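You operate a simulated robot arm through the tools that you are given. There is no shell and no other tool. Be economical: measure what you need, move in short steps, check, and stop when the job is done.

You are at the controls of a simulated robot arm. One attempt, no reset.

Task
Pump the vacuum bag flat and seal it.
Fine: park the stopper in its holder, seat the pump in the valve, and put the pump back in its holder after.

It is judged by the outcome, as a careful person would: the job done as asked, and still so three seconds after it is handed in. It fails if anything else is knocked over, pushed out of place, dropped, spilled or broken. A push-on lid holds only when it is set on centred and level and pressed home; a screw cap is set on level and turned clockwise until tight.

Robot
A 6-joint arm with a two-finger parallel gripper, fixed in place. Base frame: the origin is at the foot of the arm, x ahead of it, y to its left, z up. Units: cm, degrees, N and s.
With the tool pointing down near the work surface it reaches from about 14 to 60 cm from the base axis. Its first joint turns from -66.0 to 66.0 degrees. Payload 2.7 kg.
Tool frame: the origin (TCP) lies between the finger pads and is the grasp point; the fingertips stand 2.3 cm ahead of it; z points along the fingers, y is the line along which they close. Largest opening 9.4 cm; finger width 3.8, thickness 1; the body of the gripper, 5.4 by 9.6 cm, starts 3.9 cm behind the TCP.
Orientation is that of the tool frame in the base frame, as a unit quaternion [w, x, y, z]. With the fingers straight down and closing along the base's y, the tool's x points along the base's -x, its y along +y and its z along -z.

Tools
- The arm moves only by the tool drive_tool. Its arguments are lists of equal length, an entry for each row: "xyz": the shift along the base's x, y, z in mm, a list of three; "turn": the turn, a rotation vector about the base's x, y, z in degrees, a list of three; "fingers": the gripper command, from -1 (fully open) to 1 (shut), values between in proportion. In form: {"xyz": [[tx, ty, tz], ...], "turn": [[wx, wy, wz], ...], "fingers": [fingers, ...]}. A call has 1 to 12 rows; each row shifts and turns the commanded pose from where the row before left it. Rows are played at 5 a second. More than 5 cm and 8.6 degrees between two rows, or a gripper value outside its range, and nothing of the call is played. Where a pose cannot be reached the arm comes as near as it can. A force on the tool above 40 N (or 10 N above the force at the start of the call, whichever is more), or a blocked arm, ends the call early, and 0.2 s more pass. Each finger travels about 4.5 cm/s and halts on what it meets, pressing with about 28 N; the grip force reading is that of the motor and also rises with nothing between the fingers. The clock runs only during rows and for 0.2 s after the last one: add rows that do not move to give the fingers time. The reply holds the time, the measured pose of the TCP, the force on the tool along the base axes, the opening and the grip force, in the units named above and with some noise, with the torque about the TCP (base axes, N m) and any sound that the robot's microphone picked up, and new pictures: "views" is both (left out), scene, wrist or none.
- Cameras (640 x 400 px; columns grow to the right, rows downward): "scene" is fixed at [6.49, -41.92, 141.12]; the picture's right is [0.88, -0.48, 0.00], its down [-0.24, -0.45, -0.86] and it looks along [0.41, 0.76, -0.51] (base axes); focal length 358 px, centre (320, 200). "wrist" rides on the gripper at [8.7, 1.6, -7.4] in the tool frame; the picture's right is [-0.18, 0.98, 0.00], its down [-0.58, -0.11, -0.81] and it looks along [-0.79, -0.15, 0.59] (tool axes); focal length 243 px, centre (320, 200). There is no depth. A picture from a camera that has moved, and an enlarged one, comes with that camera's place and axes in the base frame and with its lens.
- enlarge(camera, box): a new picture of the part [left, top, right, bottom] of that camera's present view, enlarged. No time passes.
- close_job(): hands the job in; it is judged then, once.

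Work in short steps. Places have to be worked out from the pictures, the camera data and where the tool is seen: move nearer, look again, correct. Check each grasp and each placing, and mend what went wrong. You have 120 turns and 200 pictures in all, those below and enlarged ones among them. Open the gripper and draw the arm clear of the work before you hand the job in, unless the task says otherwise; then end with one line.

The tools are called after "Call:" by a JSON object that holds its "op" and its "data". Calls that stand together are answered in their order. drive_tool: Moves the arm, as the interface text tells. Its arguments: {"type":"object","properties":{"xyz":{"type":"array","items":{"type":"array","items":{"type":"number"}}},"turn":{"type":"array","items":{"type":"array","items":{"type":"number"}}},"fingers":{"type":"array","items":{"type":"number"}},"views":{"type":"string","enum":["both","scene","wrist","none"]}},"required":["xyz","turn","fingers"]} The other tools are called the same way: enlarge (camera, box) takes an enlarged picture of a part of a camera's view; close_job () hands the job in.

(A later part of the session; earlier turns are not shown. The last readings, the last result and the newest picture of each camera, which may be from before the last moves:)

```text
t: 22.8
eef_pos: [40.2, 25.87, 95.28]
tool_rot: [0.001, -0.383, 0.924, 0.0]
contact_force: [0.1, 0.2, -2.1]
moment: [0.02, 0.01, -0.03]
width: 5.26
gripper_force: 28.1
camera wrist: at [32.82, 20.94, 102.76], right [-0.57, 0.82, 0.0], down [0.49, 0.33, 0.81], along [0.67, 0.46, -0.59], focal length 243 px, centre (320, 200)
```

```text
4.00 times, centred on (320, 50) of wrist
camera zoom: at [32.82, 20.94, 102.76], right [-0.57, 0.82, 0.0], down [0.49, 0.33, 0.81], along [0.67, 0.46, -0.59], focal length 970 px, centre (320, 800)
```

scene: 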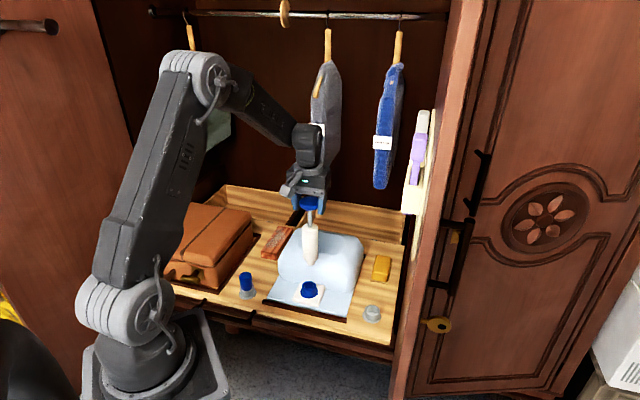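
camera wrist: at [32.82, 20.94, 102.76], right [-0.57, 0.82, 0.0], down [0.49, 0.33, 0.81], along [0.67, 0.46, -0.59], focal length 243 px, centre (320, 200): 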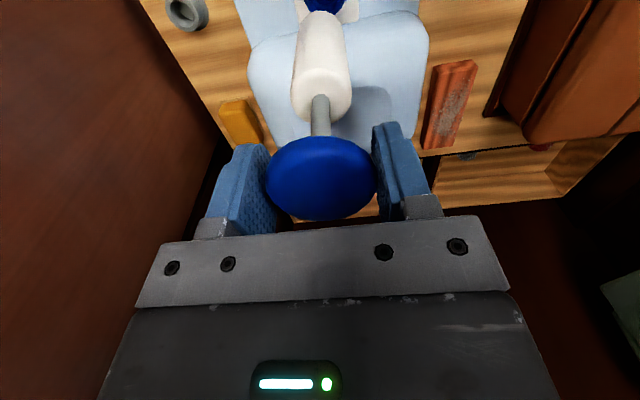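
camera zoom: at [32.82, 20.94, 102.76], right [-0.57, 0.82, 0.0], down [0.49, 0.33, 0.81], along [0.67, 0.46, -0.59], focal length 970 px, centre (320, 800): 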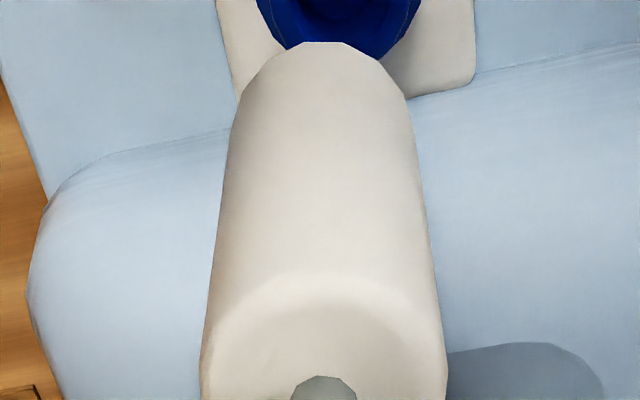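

Relative to the tip's path, the valve lies ≈0.45 cm toward (-x,+y). I correct and descend until the nozzle is ~2 cm above the valve rim.

Call:
{"op": "drive_tool", "data": {"xyz": [[-2.5, 4.1, -20], [0, 0, -20], [0, 0, -18], [0, 0, 0]], "turn": [[0, 0, 0], [0, 0, 0], [0, 0, 0], [0, 0, 0]], "fingers": [1, 1, 1, 1], "views": "none"}}

Call:
{"op": "enlarge", "data": {"camera": "scene", "box": [262, 240, 358, 300]}}

Call:
{"op": "enlarge", "data": {"camera": "wrist", "box": [240, 0, 400, 100]}}

```text
t: 23.8
eef_pos: [39.85, 26.37, 89.31]
tool_rot: [0.001, -0.384, 0.923, 0.0]
contact_force: [1.2, -0.7, -1.4]
moment: [-0.03, 0.01, -0.03]
width: 5.26
gripper_force: 28.1
```

```text
6.67 times, centred on (310, 270) of scene
camera zoom: at [6.49, -41.92, 141.12], right [0.88, -0.48, 0.0], down [-0.24, -0.45, -0.86], along [0.41, 0.76, -0.51], focal length 2390 px, centre (387, -267)
```

zoom: 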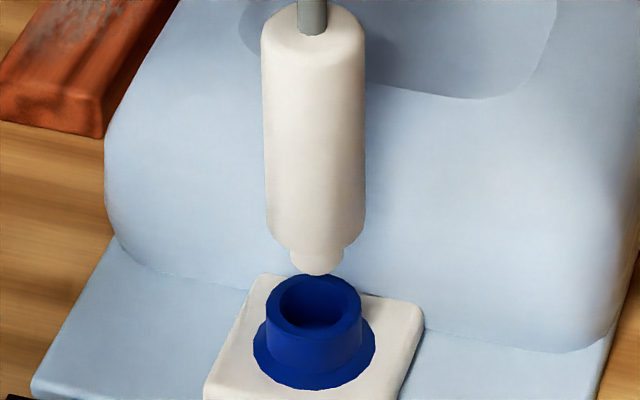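

```text
4.00 times, centred on (320, 50) of wrist
camera zoom: at [32.58, 21.43, 96.85], right [-0.57, 0.82, 0.0], down [0.49, 0.33, 0.81], along [0.67, 0.46, -0.59], focal length 970 px, centre (320, 800)
```

zoom: 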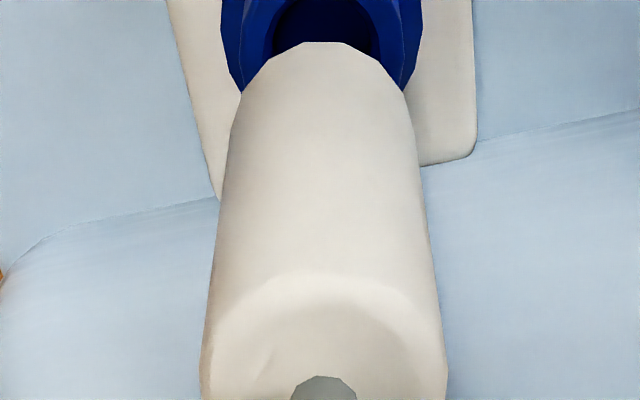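

Nozzle lines up with the valve hole within ~2 mm. I nudge 1 mm and lower 2.5 cm to enter it.

Call:
{"op": "drive_tool", "data": {"xyz": [[-1.2, 0.4, -8], [0, 0, -8], [0, 0, -8], [0, 0, 0]], "turn": [[0, 0, 0], [0, 0, 0], [0, 0, 0], [0, 0, 0]], "fingers": [1, 1, 1, 1], "views": "none"}}

Call:
{"op": "enlarge", "data": {"camera": "scene", "box": [262, 240, 358, 300]}}

Call:
{"op": "enlarge", "data": {"camera": "wrist", "box": [240, 0, 400, 100]}}

```text
t: 24.8
eef_pos: [39.77, 26.49, 86.86]
tool_rot: [0.001, -0.384, 0.923, 0.0]
contact_force: [0.3, -0.4, -2.2]
moment: [0.02, -0.03, -0.03]
width: 5.27
gripper_force: 28.2
```

```text
6.67 times, centred on (310, 270) of scene
camera zoom: at [6.49, -41.92, 141.12], right [0.88, -0.48, 0.0], down [-0.24, -0.45, -0.86], along [0.41, 0.76, -0.51], focal length 2390 px, centre (387, -267)
```

zoom: 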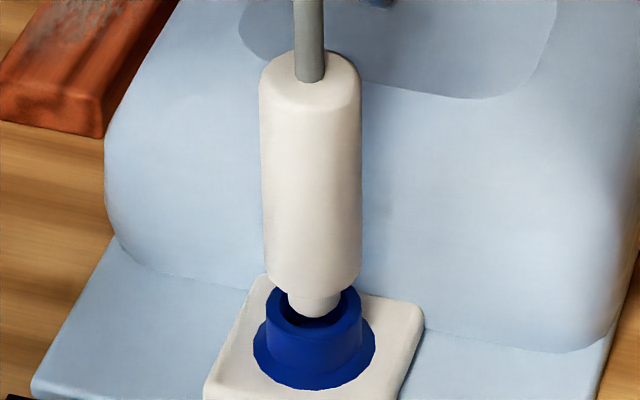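

```text
4.00 times, centred on (320, 50) of wrist
camera zoom: at [32.43, 21.46, 94.46], right [-0.57, 0.82, 0.0], down [0.49, 0.33, 0.81], along [0.67, 0.46, -0.59], focal length 970 px, centre (320, 800)
```

zoom: 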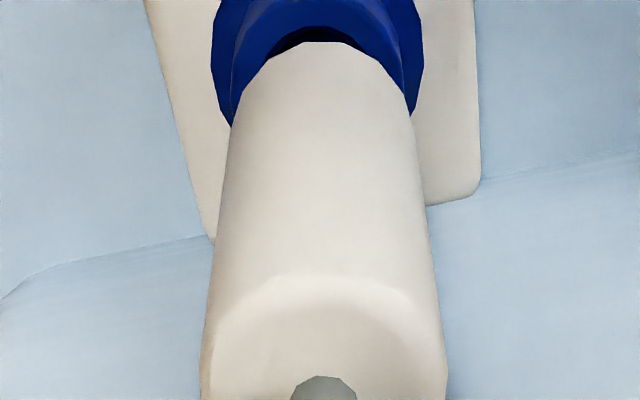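

Still hanging free (−2.2 N) with the tip at the mouth. I go on down 1.5 cm.

Call:
{"op": "drive_tool", "data": {"xyz": [[0, 0, -5], [0, 0, -5], [0, 0, -5], [0, 0, 0]], "turn": [[0, 0, 0], [0, 0, 0], [0, 0, 0], [0, 0, 0]], "fingers": [1, 1, 1, 1], "views": "none"}}

Call:
{"op": "enlarge", "data": {"camera": "scene", "box": [262, 240, 358, 300]}}

```text
t: 25.8
eef_pos: [39.62, 26.42, 85.45]
tool_rot: [0.0, -0.383, 0.924, -0.001]
contact_force: [-1.3, -2.6, -0.9]
moment: [-0.39, 0.23, 0.0]
width: 5.26
gripper_force: 28.1
```

```text
6.67 times, centred on (310, 270) of scene
camera zoom: at [6.49, -41.92, 141.11], right [0.88, -0.48, 0.0], down [-0.24, -0.45, -0.86], along [0.41, 0.76, -0.51], focal length 2390 px, centre (387, -267)
```

zoom: 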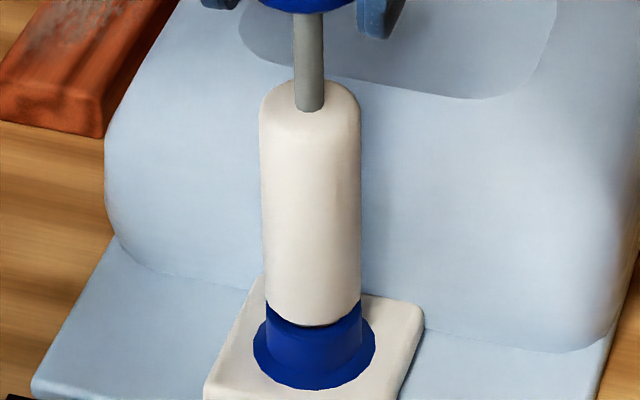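

The nozzle is in and the barrel bottom nearly on the rim. I ease 1 mm forward, then push the knob down in small steps and watch the force.

Call:
{"op": "drive_tool", "data": {"xyz": [[-0.7, -0.7, -3], [0, 0, -4], [0, 0, -5], [0, 0, -6], [0, 0, 0]], "turn": [[0, 0, 0], [0, 0, 0], [0, 0, 0], [0, 0, 0], [0, 0, 0]], "fingers": [1, 1, 1, 1, 1], "views": "none"}}

Call:
{"op": "enlarge", "data": {"camera": "scene", "box": [240, 215, 400, 315]}}

```text
t: 26.9
eef_pos: [39.61, 26.36, 83.83]
tool_rot: [0.002, -0.383, 0.924, 0.001]
contact_force: [0.3, 1.2, 2.2]
moment: [0.24, 0.01, 0.06]
width: 5.29
gripper_force: 27.8
```

```text
4.00 times, centred on (320, 265) of scene
camera zoom: at [6.48, -41.92, 141.12], right [0.88, -0.48, 0.0], down [-0.24, -0.45, -0.86], along [0.41, 0.76, -0.51], focal length 1434 px, centre (320, -60)
```

zoom: 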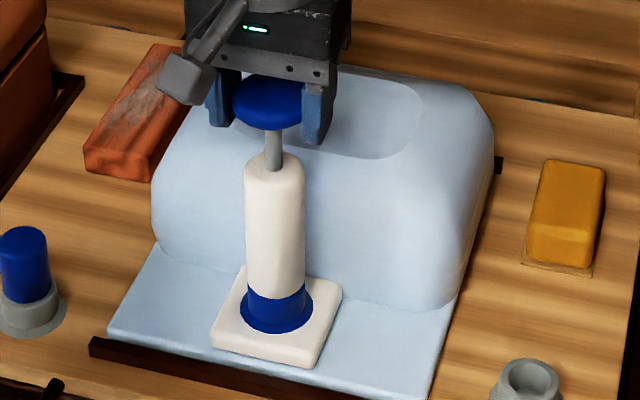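

Seated; the plunger now slides in at ~4 N. I finish the down-stroke.

Call:
{"op": "drive_tool", "data": {"xyz": [[0, 0, -8], [0, 0, -8], [0, 0, -8], [0, 0, -8], [0, 0, -6], [0, 0, 0]], "turn": [[0, 0, 0], [0, 0, 0], [0, 0, 0], [0, 0, 0], [0, 0, 0], [0, 0, 0]], "fingers": [1, 1, 1, 1, 1, 1], "views": "none"}}

Call:
{"op": "enlarge", "data": {"camera": "scene", "box": [240, 215, 400, 315]}}

```text
t: 28.4
eef_pos: [39.63, 26.28, 79.78]
tool_rot: [0.001, -0.383, 0.924, 0.001]
contact_force: [0.0, 0.5, 7.1]
moment: [0.01, -0.08, 0.05]
width: 5.26
gripper_force: 27.7
```

```text
4.00 times, centred on (320, 265) of scene
camera zoom: at [6.48, -41.93, 141.11], right [0.88, -0.48, 0.0], down [-0.24, -0.45, -0.86], along [0.41, 0.76, -0.51], focal length 1434 px, centre (320, -60)
```

zoom: 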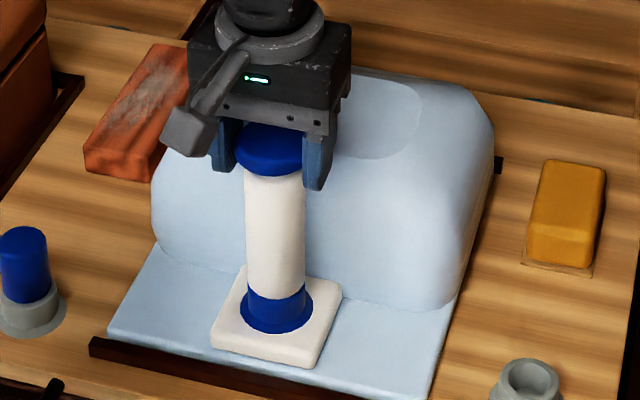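

Plunger nearly bottomed. I press slightly to make sure the pump is firmly seated, then draw the plunger up slowly.

Call:
{"op": "drive_tool", "data": {"xyz": [[0, 0, -2], [0, 0, -1], [0, 0, 0], [0, 0, 5], [0, 0, 8], [0, 0, 8], [0, 0, 8], [0, 0, 8], [0, 0, 7], [0, 0, 0]], "turn": [[0, 0, 0], [0, 0, 0], [0, 0, 0], [0, 0, 0], [0, 0, 0], [0, 0, 0], [0, 0, 0], [0, 0, 0], [0, 0, 0], [0, 0, 0]], "fingers": [1, 1, 1, 1, 1, 1, 1, 1, 1, 1], "views": "none"}}

Call:
{"op": "enlarge", "data": {"camera": "scene", "box": [240, 215, 400, 315]}}

```text
t: 30.6
eef_pos: [39.64, 26.25, 83.96]
tool_rot: [0.0, -0.384, 0.923, 0.0]
contact_force: [-0.5, -0.8, 1.6]
moment: [-0.04, -0.06, 0.02]
width: 5.24
gripper_force: 27.9
```

```text
4.00 times, centred on (320, 265) of scene
camera zoom: at [6.48, -41.92, 141.11], right [0.88, -0.48, 0.0], down [-0.24, -0.45, -0.86], along [0.41, 0.76, -0.51], focal length 1434 px, centre (320, -60)
```

zoom: 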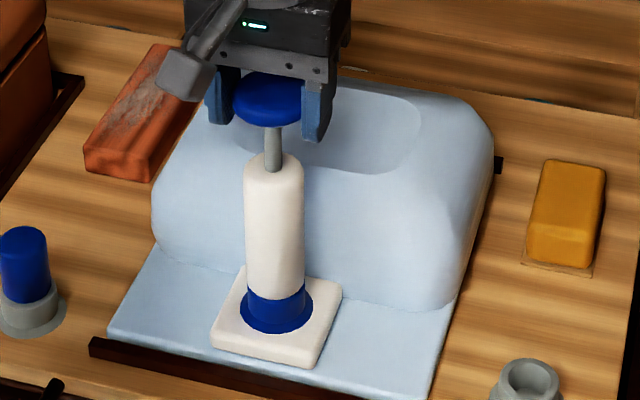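

The first stroke lowered the bag top and the barrel stayed seated; the plunger springs back. I repeat full strokes.

Call:
{"op": "drive_tool", "data": {"xyz": [[0, 0, 8], [0, 0, -13], [0, 0, -13], [0, 0, -13], [0, 0, -12], [0, 0, -1], [0, 0, 0], [0, 0, 13], [0, 0, 13], [0, 0, 13], [0, 0, 12], [0, 0, 0]], "turn": [[0, 0, 0], [0, 0, 0], [0, 0, 0], [0, 0, 0], [0, 0, 0], [0, 0, 0], [0, 0, 0], [0, 0, 0], [0, 0, 0], [0, 0, 0], [0, 0, 0], [0, 0, 0]], "fingers": [1, 1, 1, 1, 1, 1, 1, 1, 1, 1, 1, 1], "views": "none"}}

Call:
{"op": "enlarge", "data": {"camera": "scene", "box": [240, 215, 400, 315]}}

```text
t: 33.1
eef_pos: [39.62, 26.36, 84.74]
tool_rot: [0.0, -0.383, 0.924, 0.001]
contact_force: [-0.2, 1.6, 1.4]
moment: [0.11, -0.07, 0.0]
width: 5.27
gripper_force: 28.0
```

```text
4.00 times, centred on (320, 265) of scene
camera zoom: at [6.48, -41.92, 141.12], right [0.88, -0.48, 0.0], down [-0.24, -0.45, -0.86], along [0.41, 0.76, -0.51], focal length 1434 px, centre (320, -60)
```

zoom: 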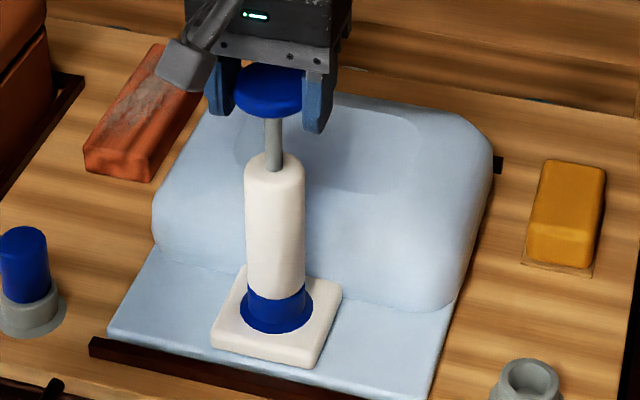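

Each stroke lowers the bag ≈1 cm or more. I continue with a couple more strokes (one per call, no drift seen).

Call:
{"op": "drive_tool", "data": {"xyz": [[0, 0, -13], [0, 0, -13], [0, 0, -13], [0, 0, -12], [0, 0, -1], [0, 0, 0], [0, 0, 13], [0, 0, 13], [0, 0, 13], [0, 0, 13], [0, 0, 0]], "turn": [[0, 0, 0], [0, 0, 0], [0, 0, 0], [0, 0, 0], [0, 0, 0], [0, 0, 0], [0, 0, 0], [0, 0, 0], [0, 0, 0], [0, 0, 0], [0, 0, 0]], "fingers": [1, 1, 1, 1, 1, 1, 1, 1, 1, 1, 1], "views": "none"}}

Call:
{"op": "drive_tool", "data": {"xyz": [[0, 0, -13], [0, 0, -13], [0, 0, -13], [0, 0, -12], [0, 0, -1], [0, 0, 0], [0, 0, 13], [0, 0, 13], [0, 0, 13], [0, 0, 13], [0, 0, 0]], "turn": [[0, 0, 0], [0, 0, 0], [0, 0, 0], [0, 0, 0], [0, 0, 0], [0, 0, 0], [0, 0, 0], [0, 0, 0], [0, 0, 0], [0, 0, 0], [0, 0, 0]], "fingers": [1, 1, 1, 1, 1, 1, 1, 1, 1, 1, 1], "views": "none"}}

Call:
{"op": "enlarge", "data": {"camera": "scene", "box": [240, 215, 400, 315]}}

```text
t: 35.5
eef_pos: [39.6, 26.34, 84.7]
tool_rot: [0.001, -0.384, 0.923, 0.001]
contact_force: [-0.4, 0.4, 1.8]
moment: [0.13, -0.06, 0.01]
width: 5.27
gripper_force: 28.2
```

```text
t: 38.0
eef_pos: [39.7, 26.26, 84.79]
tool_rot: [0.001, -0.384, 0.924, 0.0]
contact_force: [1.0, 0.0, 0.6]
moment: [0.03, -0.29, 0.01]
width: 5.26
gripper_force: 27.4
```

```text
4.00 times, centred on (320, 265) of scene
camera zoom: at [6.49, -41.92, 141.12], right [0.88, -0.48, 0.0], down [-0.24, -0.45, -0.86], along [0.41, 0.76, -0.51], focal length 1434 px, centre (320, -60)
```

zoom: 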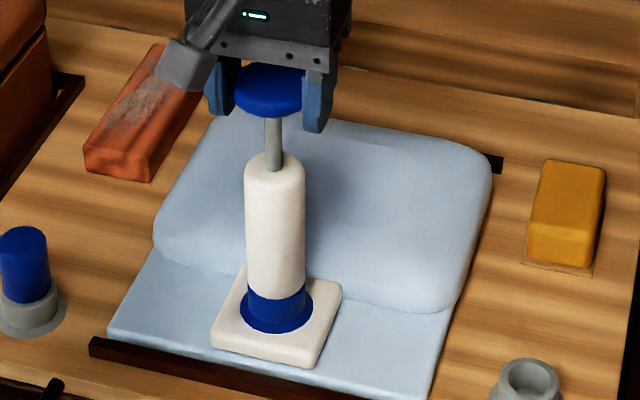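

The bag is clearly lower after four strokes and the pump remains seated. I keep going.

Call:
{"op": "drive_tool", "data": {"xyz": [[0, 0, -13], [0, 0, -13], [0, 0, -13], [0, 0, -12], [0, 0, -1], [0, 0, 0], [0, 0, 13], [0, 0, 13], [0, 0, 13], [0, 0, 13], [0, 0, 0]], "turn": [[0, 0, 0], [0, 0, 0], [0, 0, 0], [0, 0, 0], [0, 0, 0], [0, 0, 0], [0, 0, 0], [0, 0, 0], [0, 0, 0], [0, 0, 0], [0, 0, 0]], "fingers": [1, 1, 1, 1, 1, 1, 1, 1, 1, 1, 1], "views": "none"}}

Call:
{"op": "drive_tool", "data": {"xyz": [[0, 0, -13], [0, 0, -13], [0, 0, -13], [0, 0, -12], [0, 0, -1], [0, 0, 0], [0, 0, 13], [0, 0, 13], [0, 0, 13], [0, 0, 13], [0, 0, 0]], "turn": [[0, 0, 0], [0, 0, 0], [0, 0, 0], [0, 0, 0], [0, 0, 0], [0, 0, 0], [0, 0, 0], [0, 0, 0], [0, 0, 0], [0, 0, 0], [0, 0, 0]], "fingers": [1, 1, 1, 1, 1, 1, 1, 1, 1, 1, 1], "views": "none"}}

Call:
{"op": "enlarge", "data": {"camera": "scene", "box": [240, 215, 400, 315]}}

```text
t: 40.4
eef_pos: [39.6, 26.35, 84.74]
tool_rot: [0.0, -0.384, 0.923, 0.001]
contact_force: [-0.4, 0.4, 1.6]
moment: [0.18, -0.01, 0.05]
width: 5.27
gripper_force: 28.2
```

```text
t: 42.8
eef_pos: [39.54, 26.22, 84.62]
tool_rot: [0.0, -0.384, 0.923, 0.001]
contact_force: [1.0, 0.5, 1.7]
moment: [-0.02, -0.16, 0.06]
width: 5.26
gripper_force: 28.1
```

```text
4.00 times, centred on (320, 265) of scene
camera zoom: at [6.48, -41.92, 141.12], right [0.88, -0.48, 0.0], down [-0.24, -0.45, -0.86], along [0.41, 0.76, -0.51], focal length 1434 px, centre (320, -60)
```

zoom: 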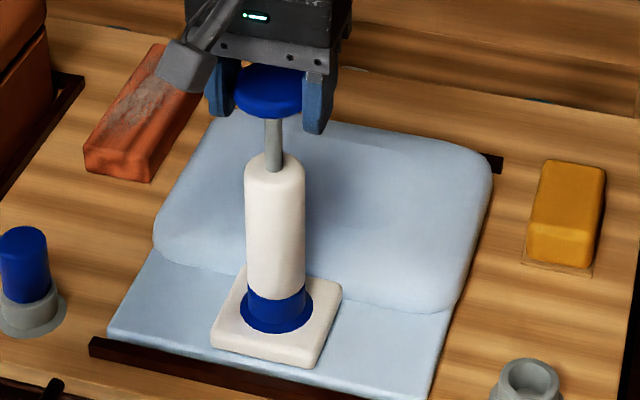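

Strokes 5–6 show little change, so either it's at its limit or strokes weren't full. I do a fuller stroke with a higher top and firmer bottom and compare.

Call:
{"op": "drive_tool", "data": {"xyz": [[0, 0, 6], [0, 0, -14], [0, 0, -14], [0, 0, -14], [0, 0, -14], [0, 0, -3], [0, 0, 0], [0, 0, 15], [0, 0, 15], [0, 0, 15], [0, 0, 14], [0, 0, 0]], "turn": [[0, 0, 0], [0, 0, 0], [0, 0, 0], [0, 0, 0], [0, 0, 0], [0, 0, 0], [0, 0, 0], [0, 0, 0], [0, 0, 0], [0, 0, 0], [0, 0, 0], [0, 0, 0]], "fingers": [1, 1, 1, 1, 1, 1, 1, 1, 1, 1, 1, 1], "views": "none"}}

Call:
{"op": "enlarge", "data": {"camera": "scene", "box": [240, 215, 400, 315]}}

```text
t: 45.4
eef_pos: [39.58, 26.27, 85.25]
tool_rot: [-0.001, -0.383, 0.924, 0.001]
contact_force: [0.0, -0.2, -1.4]
moment: [-0.04, 0.01, -0.03]
width: 5.28
gripper_force: 27.8
```

```text
4.00 times, centred on (320, 265) of scene
camera zoom: at [6.49, -41.92, 141.12], right [0.88, -0.48, 0.0], down [-0.24, -0.45, -0.86], along [0.41, 0.76, -0.51], focal length 1434 px, centre (320, -60)
```

zoom: 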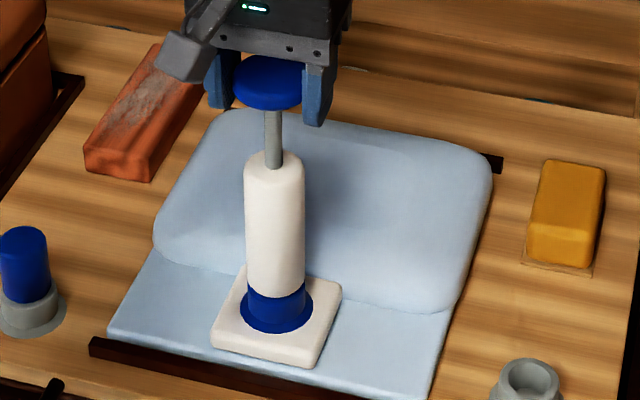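

I take a detailed reference of the bag, do another fully seated stroke, then compare.

Call:
{"op": "enlarge", "data": {"camera": "scene", "box": [300, 235, 372, 280]}}

Call:
{"op": "drive_tool", "data": {"xyz": [[0, 0, -15], [0, 0, -15], [0, 0, -15], [0, 0, -13], [0, 0, -1], [0, 0, 0], [0, 0, 14], [0, 0, 14], [0, 0, 14], [0, 0, 14], [0, 0, 0]], "turn": [[0, 0, 0], [0, 0, 0], [0, 0, 0], [0, 0, 0], [0, 0, 0], [0, 0, 0], [0, 0, 0], [0, 0, 0], [0, 0, 0], [0, 0, 0], [0, 0, 0]], "fingers": [1, 1, 1, 1, 1, 1, 1, 1, 1, 1, 1], "views": "none"}}

Call:
{"op": "enlarge", "data": {"camera": "scene", "box": [300, 235, 372, 280]}}

```text
8.89 times, centred on (336, 258) of scene
camera zoom: at [6.49, -41.92, 141.12], right [0.88, -0.48, 0.0], down [-0.24, -0.45, -0.86], along [0.41, 0.76, -0.51], focal length 3187 px, centre (178, -311)
```

zoom: 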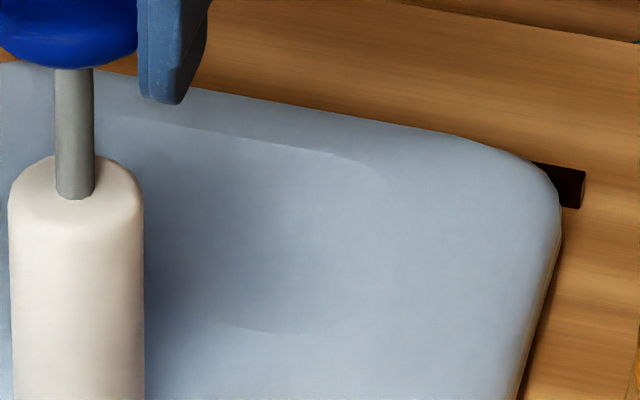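

```text
t: 47.8
eef_pos: [39.81, 26.25, 85.03]
tool_rot: [0.0, -0.383, 0.924, 0.0]
contact_force: [1.2, -0.9, 0.9]
moment: [-0.13, -0.13, -0.05]
width: 5.29
gripper_force: 27.8
```

```text
8.89 times, centred on (336, 258) of scene
camera zoom: at [6.48, -41.92, 141.11], right [0.88, -0.48, 0.0], down [-0.24, -0.45, -0.86], along [0.41, 0.76, -0.51], focal length 3187 px, centre (178, -311)
```

zoom: 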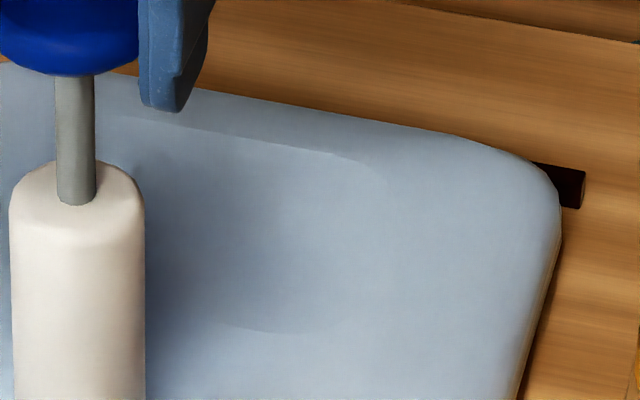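

No change any more: the bag is fully flat. I pull the pump out straight up and carry it back above its holder (exact reverse of the offsets).

Call:
{"op": "drive_tool", "data": {"xyz": [[0, 0, 10], [0, 0, 20], [0, 0, 35], [0, 0, 35], [31.1, -35, 0], [31.1, -35, 0], [31.1, -35, 0], [31.1, -34.8, 0], [0, 0, 0]], "turn": [[0, 0, 0], [0, 0, 0], [0, 0, 0], [0, 0, 0], [0, 0, 0], [0, 0, 0], [0, 0, 0], [0, 0, 0], [0, 0, 0]], "fingers": [1, 1, 1, 1, 1, 1, 1, 1, 1], "views": "wrist"}}

Call:
{"op": "enlarge", "data": {"camera": "scene", "box": [270, 225, 430, 325]}}

```text
t: 49.8
eef_pos: [52.1, 12.23, 95.12]
tool_rot: [0.001, -0.383, 0.924, 0.001]
contact_force: [0.3, -0.2, -2.3]
moment: [0.02, 0.03, 0.03]
width: 5.26
gripper_force: 28.2
camera wrist: at [44.89, 7.3, 102.57], right [-0.57, 0.82, 0.0], down [0.49, 0.33, 0.81], along [0.67, 0.46, -0.59], focal length 243 px, centre (320, 200)
```

wrist: 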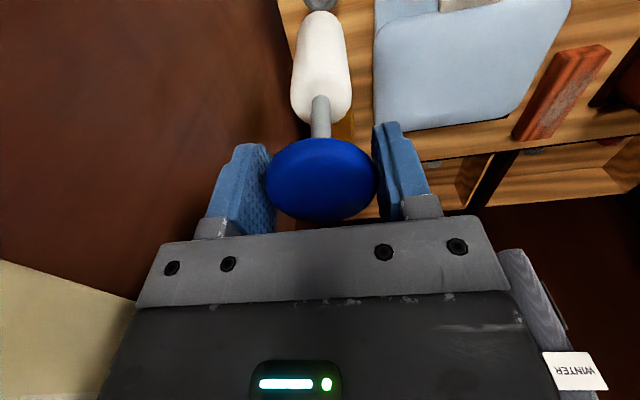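

```text
4.00 times, centred on (350, 275) of scene
camera zoom: at [6.49, -41.92, 141.12], right [0.88, -0.48, 0.0], down [-0.24, -0.45, -0.86], along [0.41, 0.76, -0.51], focal length 1434 px, centre (200, -100)
```

zoom: 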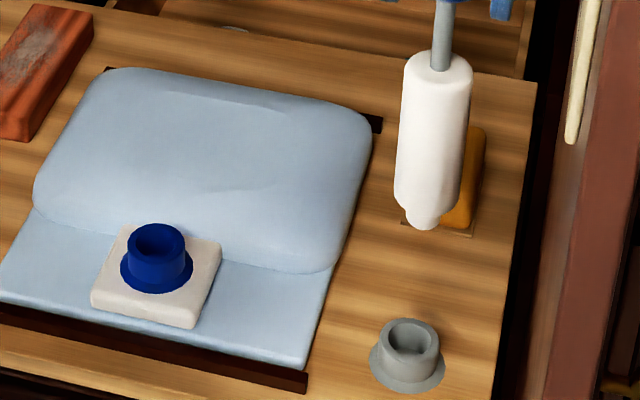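

The bag stays down. I lower the pump to just above its holder and check alignment.

Call:
{"op": "drive_tool", "data": {"xyz": [[0, 0, -30], [0, 0, -30], [0, 0, -30], [0, 0, 0]], "turn": [[0, 0, 0], [0, 0, 0], [0, 0, 0], [0, 0, 0]], "fingers": [1, 1, 1, 1], "views": "none"}}

Call:
{"op": "enlarge", "data": {"camera": "scene", "box": [324, 270, 420, 330]}}

Call:
{"op": "enlarge", "data": {"camera": "wrist", "box": [240, 0, 400, 100]}}

```text
t: 50.8
eef_pos: [52.13, 12.34, 86.02]
tool_rot: [0.0, -0.383, 0.924, 0.001]
contact_force: [-0.7, 0.3, -2.6]
moment: [0.0, -0.01, -0.02]
width: 5.26
gripper_force: 28.0
```

```text
6.67 times, centred on (372, 300) of scene
camera zoom: at [6.49, -41.92, 141.12], right [0.88, -0.48, 0.0], down [-0.24, -0.45, -0.86], along [0.41, 0.76, -0.51], focal length 2390 px, centre (-27, -467)
```

zoom: 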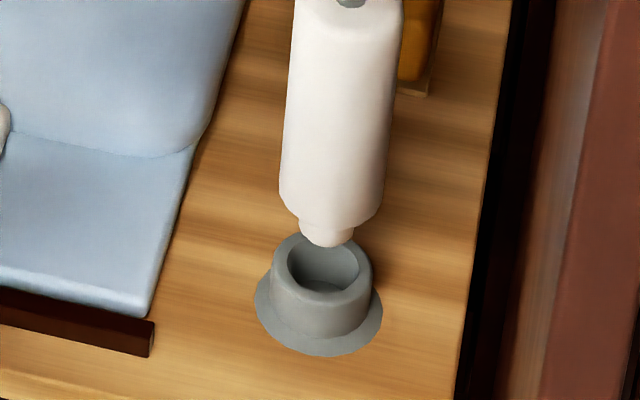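

```text
4.00 times, centred on (320, 50) of wrist
camera zoom: at [44.82, 7.36, 93.55], right [-0.57, 0.82, 0.0], down [0.49, 0.33, 0.81], along [0.67, 0.46, -0.59], focal length 970 px, centre (320, 800)
```

zoom: 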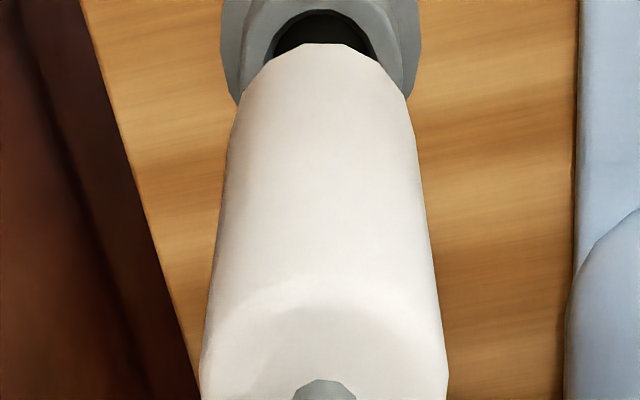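

Well aligned. I lower it into the holder down to the original knob height (≈82).

Call:
{"op": "drive_tool", "data": {"xyz": [[0, 0, -10], [0, 0, -10], [0, 0, -10], [0, 0, -8], [0, 0, -2], [0, 0, 0]], "turn": [[0, 0, 0], [0, 0, 0], [0, 0, 0], [0, 0, 0], [0, 0, 0], [0, 0, 0]], "fingers": [1, 1, 1, 1, 1, 1], "views": "none"}}

Call:
{"op": "enlarge", "data": {"camera": "scene", "box": [300, 230, 444, 320]}}

```text
t: 52.1
eef_pos: [52.11, 12.39, 82.04]
tool_rot: [0.001, -0.384, 0.923, 0.0]
contact_force: [-0.7, 0.2, 1.2]
moment: [0.03, 0.13, 0.03]
width: 5.29
gripper_force: 27.8
```

```text
4.44 times, centred on (372, 275) of scene
camera zoom: at [6.48, -41.92, 141.12], right [0.88, -0.48, 0.0], down [-0.24, -0.45, -0.86], along [0.41, 0.76, -0.51], focal length 1593 px, centre (89, -133)
```

zoom: 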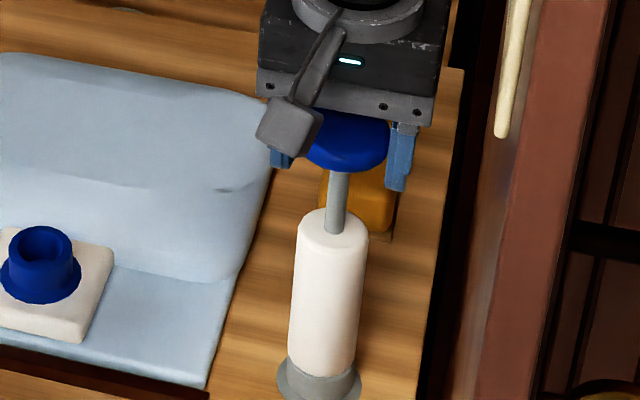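

Pump seated in its holder. I release and rise.

Call:
{"op": "drive_tool", "data": {"xyz": [[0, 0, 0], [0, 0, 0], [0, 0, 0], [0, 0, 30], [0, 0, 45], [0, 0, 45], [-35, 32, 0], [-35, 32, 0], [-35, 32, 0], [-35, 32, 0], [-35, 32, 0], [-35, 32, 0]], "turn": [[0, 0, 0], [0, 0, 0], [0, 0, 0], [0, 0, 0], [0, 0, 0], [0, 0, 0], [0, 0, 0], [0, 0, 0], [0, 0, 0], [0, 0, 0], [0, 0, 0], [0, 0, 0]], "fingers": [0, -0.3, -0.53, -0.53, -0.53, -0.53, -0.53, -0.53, -0.53, -0.53, -0.53, -0.53], "views": "wrist"}}

Call:
{"op": "enlarge", "data": {"camera": "scene", "box": [220, 200, 420, 325]}}

```text
t: 54.8
eef_pos: [31.17, 31.58, 93.97]
tool_rot: [0.001, -0.382, 0.924, 0.0]
contact_force: [-1.1, 0.8, 0.1]
moment: [0.01, 0.0, -0.04]
width: 7.2
gripper_force: 0.1
camera wrist: at [23.79, 26.7, 101.44], right [-0.57, 0.82, 0.0], down [0.49, 0.33, 0.81], along [0.67, 0.46, -0.59], focal length 243 px, centre (320, 200)
```

wrist: 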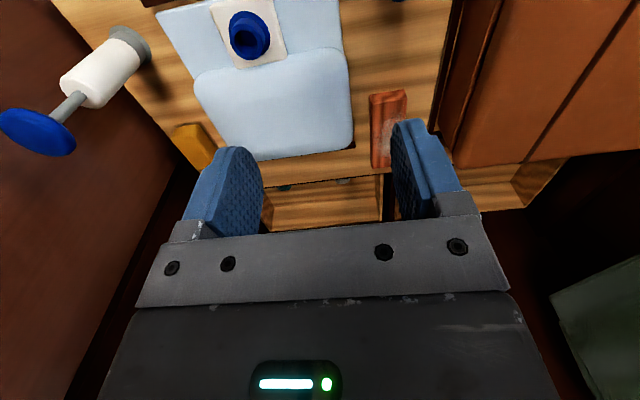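

```text
3.20 times, centred on (320, 262) of scene
camera zoom: at [6.48, -41.92, 141.12], right [0.88, -0.48, 0.0], down [-0.24, -0.45, -0.86], along [0.41, 0.76, -0.51], focal length 1147 px, centre (320, 0)
```

zoom: 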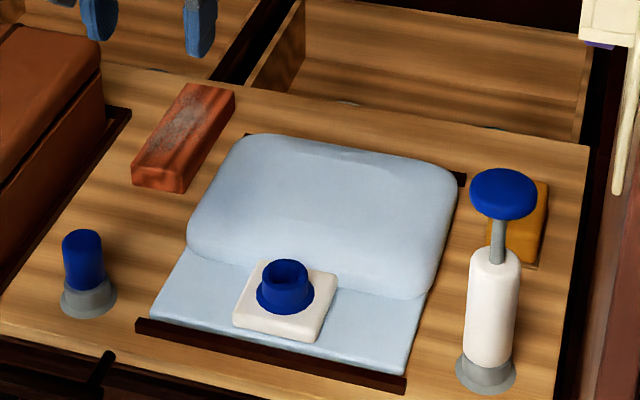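

Bag stays flat, pump upright in its holder. I go above the stopper and down to z≈71.5 for a check.

Call:
{"op": "drive_tool", "data": {"xyz": [[-33, 29, 0], [-33.5, 28.5, 0], [0, 0, -45], [0, 0, -45], [0, 0, -45], [0, 0, -45], [0, 0, -45], [0, 0, 0]], "turn": [[0, 0, 0], [0, 0, 0], [0, 0, 0], [0, 0, 0], [0, 0, 0], [0, 0, 0], [0, 0, 0], [0, 0, 0]], "fingers": [-0.53, -0.53, -0.53, -0.53, -0.53, -0.53, -0.53, -0.53], "views": "wrist"}}

Call:
{"op": "enlarge", "data": {"camera": "scene", "box": [200, 230, 296, 290]}}

```text
t: 56.5
eef_pos: [24.36, 37.32, 71.34]
tool_rot: [0.0, -0.384, 0.923, 0.001]
contact_force: [-1.0, 0.5, 0.6]
moment: [0.03, 0.02, 0.0]
width: 7.17
gripper_force: 0.1
camera wrist: at [17.03, 32.49, 78.83], right [-0.57, 0.82, 0.0], down [0.49, 0.33, 0.81], along [0.67, 0.46, -0.59], focal length 243 px, centre (320, 200)
```

wrist: 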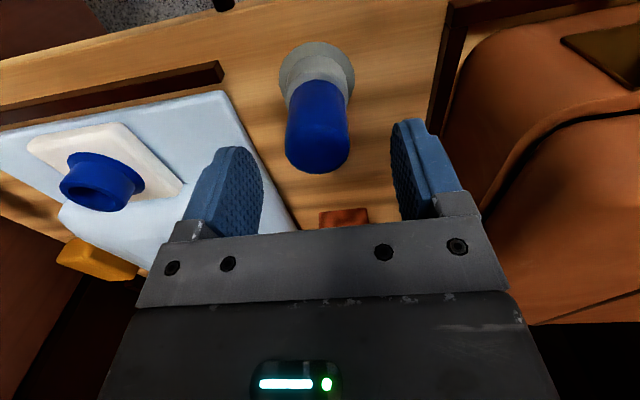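

```text
6.67 times, centred on (248, 260) of scene
camera zoom: at [6.49, -41.92, 141.12], right [0.88, -0.48, 0.0], down [-0.24, -0.45, -0.86], along [0.41, 0.76, -0.51], focal length 2390 px, centre (800, -200)
```

zoom: 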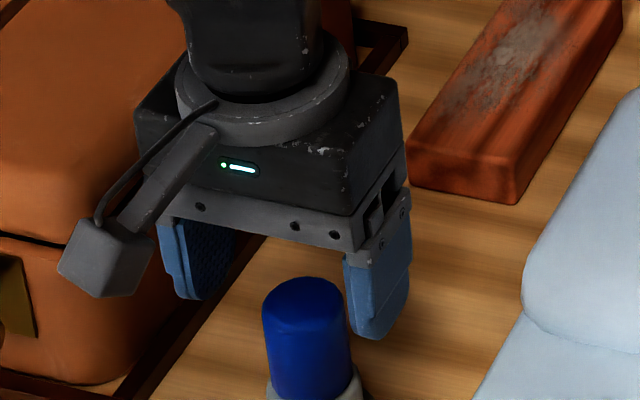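

Stopper is under the tool (1 mm to the left). I correct, descend to z≈67.3 and close.

Call:
{"op": "drive_tool", "data": {"xyz": [[1, -1, -14], [0, 0, -14], [0, 0, -13], [0, 0, 0], [0, 0, 0], [0, 0, 0], [0, 0, 0], [0, 0, 0]], "turn": [[0, 0, 0], [0, 0, 0], [0, 0, 0], [0, 0, 0], [0, 0, 0], [0, 0, 0], [0, 0, 0], [0, 0, 0]], "fingers": [-0.53, -0.53, -0.53, -0.53, -0.2, 0.2, 0.6, 1], "views": "wrist"}}

Call:
{"op": "enlarge", "data": {"camera": "scene", "box": [200, 240, 296, 300]}}

```text
t: 58.4
eef_pos: [24.47, 37.22, 67.27]
tool_rot: [0.001, -0.384, 0.924, 0.001]
contact_force: [-0.1, -1.1, -0.9]
moment: [0.03, 0.01, -0.03]
width: 3.41
gripper_force: 28.0
camera wrist: at [17.2, 32.33, 74.85], right [-0.57, 0.82, 0.0], down [0.49, 0.33, 0.81], along [0.67, 0.46, -0.59], focal length 243 px, centre (320, 200)
```

wrist: 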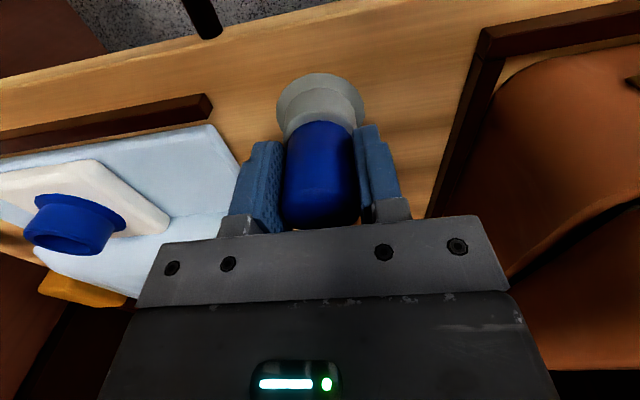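

```text
6.67 times, centred on (248, 270) of scene
camera zoom: at [6.49, -41.92, 141.12], right [0.88, -0.48, 0.0], down [-0.24, -0.45, -0.86], along [0.41, 0.76, -0.51], focal length 2390 px, centre (800, -267)
```

zoom: 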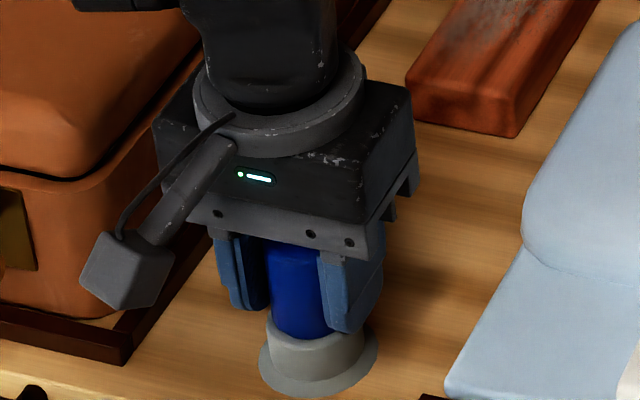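

Gripped at 3.41 cm. I lift and carry it to above the valve (axis known from the seated pump: ≈ (39.62,26.30)).

Call:
{"op": "drive_tool", "data": {"xyz": [[0, 0, 10], [0, 0, 35], [0, 0, 40], [0, 0, 30], [38, -27.2, 0], [38, -27.2, 0], [38, -27.2, 0], [37.5, -27.4, 0], [0, 0, 0], [0, 0, -40], [0, 0, 0]], "turn": [[0, 0, 0], [0, 0, 0], [0, 0, 0], [0, 0, 0], [0, 0, 0], [0, 0, 0], [0, 0, 0], [0, 0, 0], [0, 0, 0], [0, 0, 0], [0, 0, 0]], "fingers": [1, 1, 1, 1, 1, 1, 1, 1, 1, 1, 1], "views": "wrist"}}

Call:
{"op": "enlarge", "data": {"camera": "scene", "box": [262, 240, 358, 300]}}

Call:
{"op": "enlarge", "data": {"camera": "wrist", "box": [240, 50, 400, 150]}}

```text
t: 60.8
eef_pos: [39.82, 26.09, 74.93]
tool_rot: [0.001, -0.384, 0.924, 0.0]
contact_force: [-0.6, 0.0, -0.2]
moment: [-0.02, 0.01, 0.0]
width: 3.44
gripper_force: 27.5
camera wrist: at [32.5, 21.23, 82.45], right [-0.57, 0.82, 0.0], down [0.49, 0.33, 0.81], along [0.67, 0.46, -0.59], focal length 243 px, centre (320, 200)
```

wrist: 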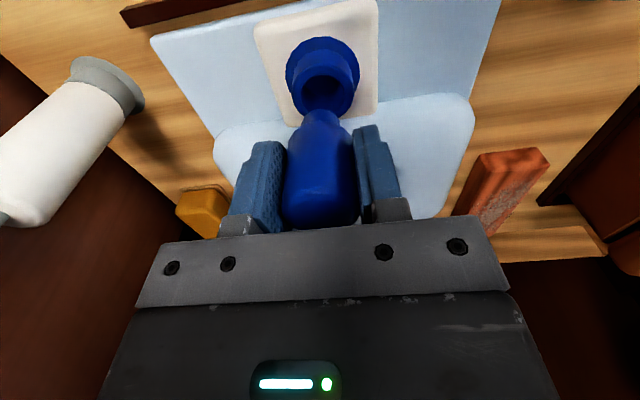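

```text
6.67 times, centred on (310, 270) of scene
camera zoom: at [6.49, -41.92, 141.12], right [0.88, -0.48, 0.0], down [-0.24, -0.45, -0.86], along [0.41, 0.76, -0.51], focal length 2390 px, centre (387, -267)
```

zoom: 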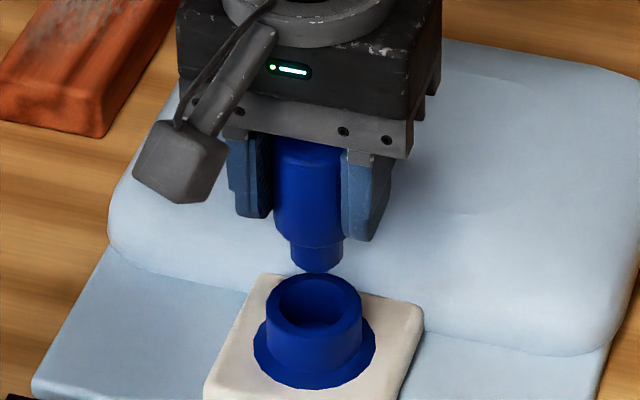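

```text
4.00 times, centred on (320, 100) of wrist
camera zoom: at [32.5, 21.23, 82.45], right [-0.57, 0.82, 0.0], down [0.49, 0.33, 0.81], along [0.67, 0.46, -0.59], focal length 970 px, centre (320, 600)
```

zoom: 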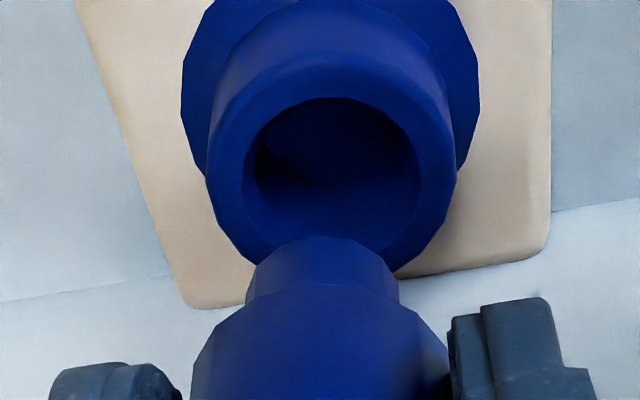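

Plug tip sits ~2.3 cm above the rim; the valve is ≈0.17 cm to image-right. I correct and lower 3 cm to enter.

Call:
{"op": "drive_tool", "data": {"xyz": [[-1.2, 1.3, -10], [0, 0, -10], [0, 0, -8], [0, 0, 0]], "turn": [[0, 0, 0], [0, 0, 0], [0, 0, 0], [0, 0, 0]], "fingers": [1, 1, 1, 1], "views": "none"}}

Call:
{"op": "enlarge", "data": {"camera": "scene", "box": [262, 240, 358, 300]}}

Call:
{"op": "enlarge", "data": {"camera": "wrist", "box": [240, 50, 400, 150]}}

```text
t: 61.8
eef_pos: [39.62, 26.41, 72.06]
tool_rot: [0.0, -0.384, 0.923, 0.0]
contact_force: [-0.1, 0.2, -0.5]
moment: [-0.01, 0.02, 0.01]
width: 3.46
gripper_force: 27.6
```

```text
6.67 times, centred on (310, 270) of scene
camera zoom: at [6.49, -41.92, 141.12], right [0.88, -0.48, 0.0], down [-0.24, -0.45, -0.86], along [0.41, 0.76, -0.51], focal length 2390 px, centre (387, -267)
```

zoom: 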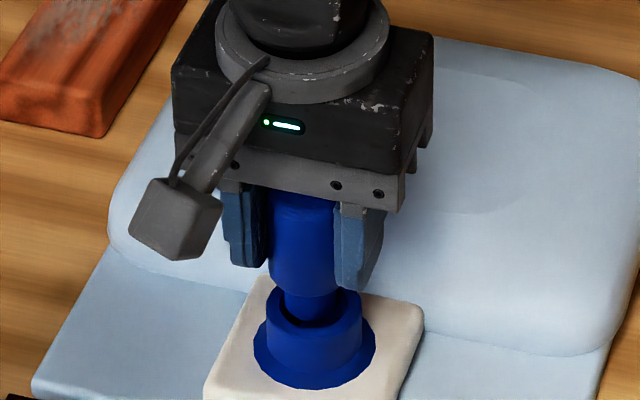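

```text
4.00 times, centred on (320, 100) of wrist
camera zoom: at [32.28, 21.47, 79.6], right [-0.57, 0.82, 0.0], down [0.49, 0.33, 0.81], along [0.67, 0.46, -0.59], focal length 970 px, centre (320, 600)
```

zoom: 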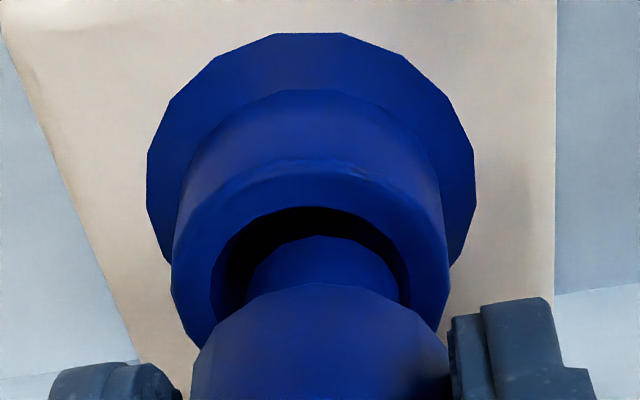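

The plug enters the mouth freely. I shift 0.8 mm back and press down toward home.

Call:
{"op": "drive_tool", "data": {"xyz": [[0.7, -0.8, -5], [0, 0, -4], [0, 0, -3], [0, 0, -2], [0, 0, 0]], "turn": [[0, 0, 0], [0, 0, 0], [0, 0, 0], [0, 0, 0], [0, 0, 0]], "fingers": [1, 1, 1, 1, 1], "views": "none"}}

Call:
{"op": "enlarge", "data": {"camera": "scene", "box": [262, 240, 358, 300]}}

Call:
{"op": "enlarge", "data": {"camera": "wrist", "box": [240, 50, 400, 150]}}

```text
t: 63.0
eef_pos: [39.65, 26.33, 70.68]
tool_rot: [0.001, -0.383, 0.924, 0.0]
contact_force: [0.1, -0.2, -0.9]
moment: [0.01, 0.01, 0.02]
width: 3.44
gripper_force: 28.1
```

```text
6.67 times, centred on (310, 270) of scene
camera zoom: at [6.49, -41.92, 141.12], right [0.88, -0.48, 0.0], down [-0.24, -0.45, -0.86], along [0.41, 0.76, -0.51], focal length 2390 px, centre (387, -267)
```

zoom: 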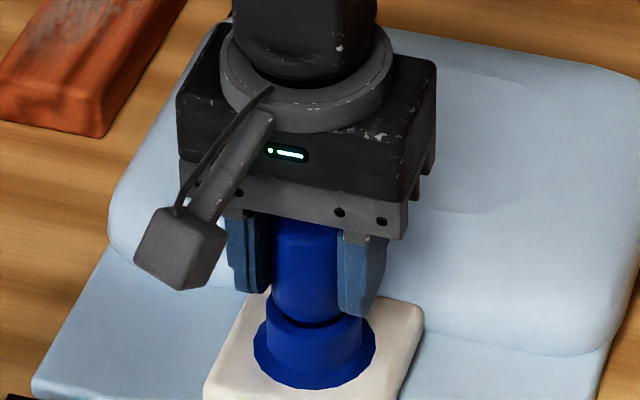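

```text
4.00 times, centred on (320, 100) of wrist
camera zoom: at [32.37, 21.39, 78.17], right [-0.57, 0.82, 0.0], down [0.49, 0.33, 0.81], along [0.67, 0.46, -0.59], focal length 970 px, centre (320, 600)
```

zoom: 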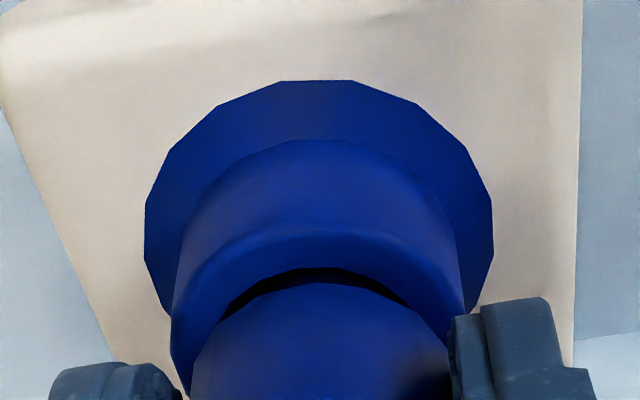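

Still no contact; a slight gap remains below the shoulder. I continue down in fine steps until the force rises.

Call:
{"op": "drive_tool", "data": {"xyz": [[0, 0, -2], [0, 0, -2], [0, 0, -2], [0, 0, -2], [0, 0, 0]], "turn": [[0, 0, 0], [0, 0, 0], [0, 0, 0], [0, 0, 0], [0, 0, 0]], "fingers": [1, 1, 1, 1, 1], "views": "none"}}

Call:
{"op": "enlarge", "data": {"camera": "wrist", "box": [240, 50, 400, 150]}}

```text
t: 64.2
eef_pos: [39.89, 26.39, 70.07]
tool_rot: [0.004, -0.384, 0.923, 0.001]
contact_force: [-0.5, -0.1, 21.0]
moment: [0.23, 0.05, 0.15]
width: 3.44
gripper_force: 28.5
```

```text
4.00 times, centred on (320, 100) of wrist
camera zoom: at [32.43, 21.45, 77.49], right [-0.57, 0.82, 0.0], down [0.48, 0.33, 0.81], along [0.67, 0.46, -0.59], focal length 970 px, centre (320, 600)
```

zoom: 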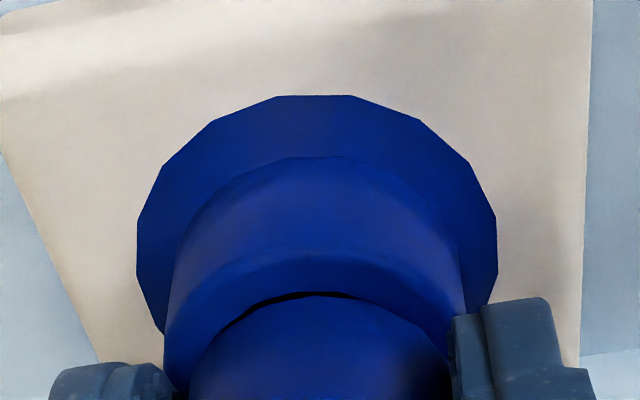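

Contact at 21 N, with only a sliver of gap. I release to look, then will press from above with closed fingers.

Call:
{"op": "drive_tool", "data": {"xyz": [[0, 0, 3], [0, 0, 0], [0, 0, 0], [0, 0, 0]], "turn": [[0, 0, 0], [0, 0, 0], [0, 0, 0], [0, 0, 0]], "fingers": [0.6, 0.2, -0.1, -0.4], "views": "wrist"}}

Call:
{"op": "enlarge", "data": {"camera": "wrist", "box": [240, 80, 400, 180]}}

Call:
{"op": "enlarge", "data": {"camera": "scene", "box": [262, 240, 358, 300]}}

```text
t: 65.2
eef_pos: [39.61, 26.19, 70.2]
tool_rot: [0.0, -0.383, 0.924, 0.001]
contact_force: [0.2, 0.3, -0.2]
moment: [0.0, 0.02, 0.03]
width: 6.61
gripper_force: 0.0
camera wrist: at [32.33, 21.38, 77.69], right [-0.57, 0.82, 0.0], down [0.49, 0.33, 0.81], along [0.67, 0.46, -0.59], focal length 243 px, centre (320, 200)
```

wrist: 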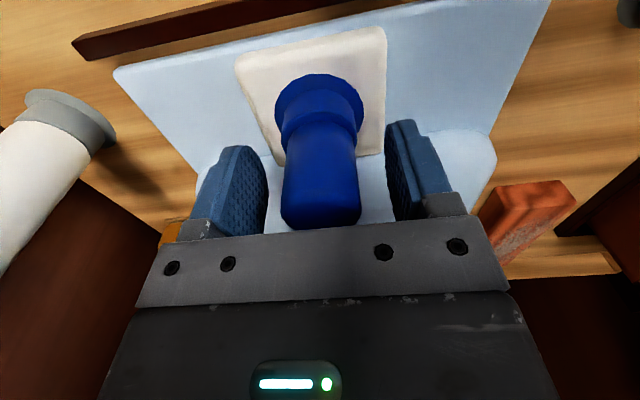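

```text
4.00 times, centred on (320, 130) of wrist
camera zoom: at [32.33, 21.38, 77.69], right [-0.57, 0.82, 0.0], down [0.49, 0.33, 0.81], along [0.67, 0.46, -0.59], focal length 970 px, centre (320, 480)
```

zoom: 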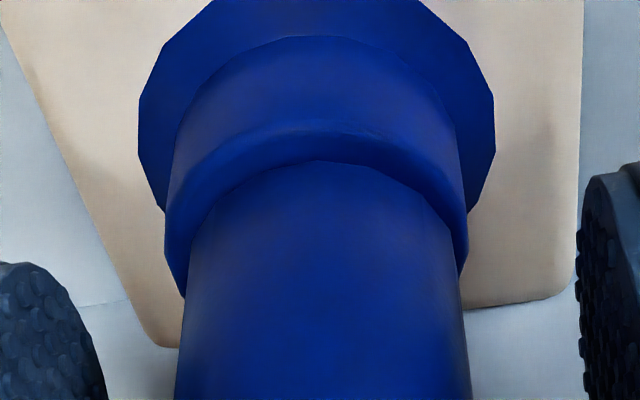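

```text
6.67 times, centred on (310, 270) of scene
camera zoom: at [6.49, -41.92, 141.12], right [0.88, -0.48, 0.0], down [-0.24, -0.45, -0.86], along [0.41, 0.76, -0.51], focal length 2390 px, centre (387, -267)
```

zoom: 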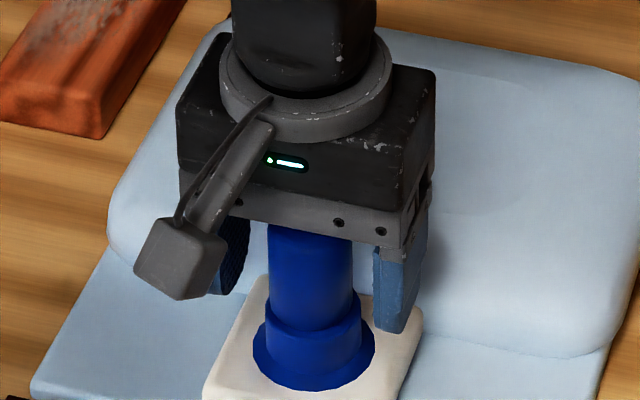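

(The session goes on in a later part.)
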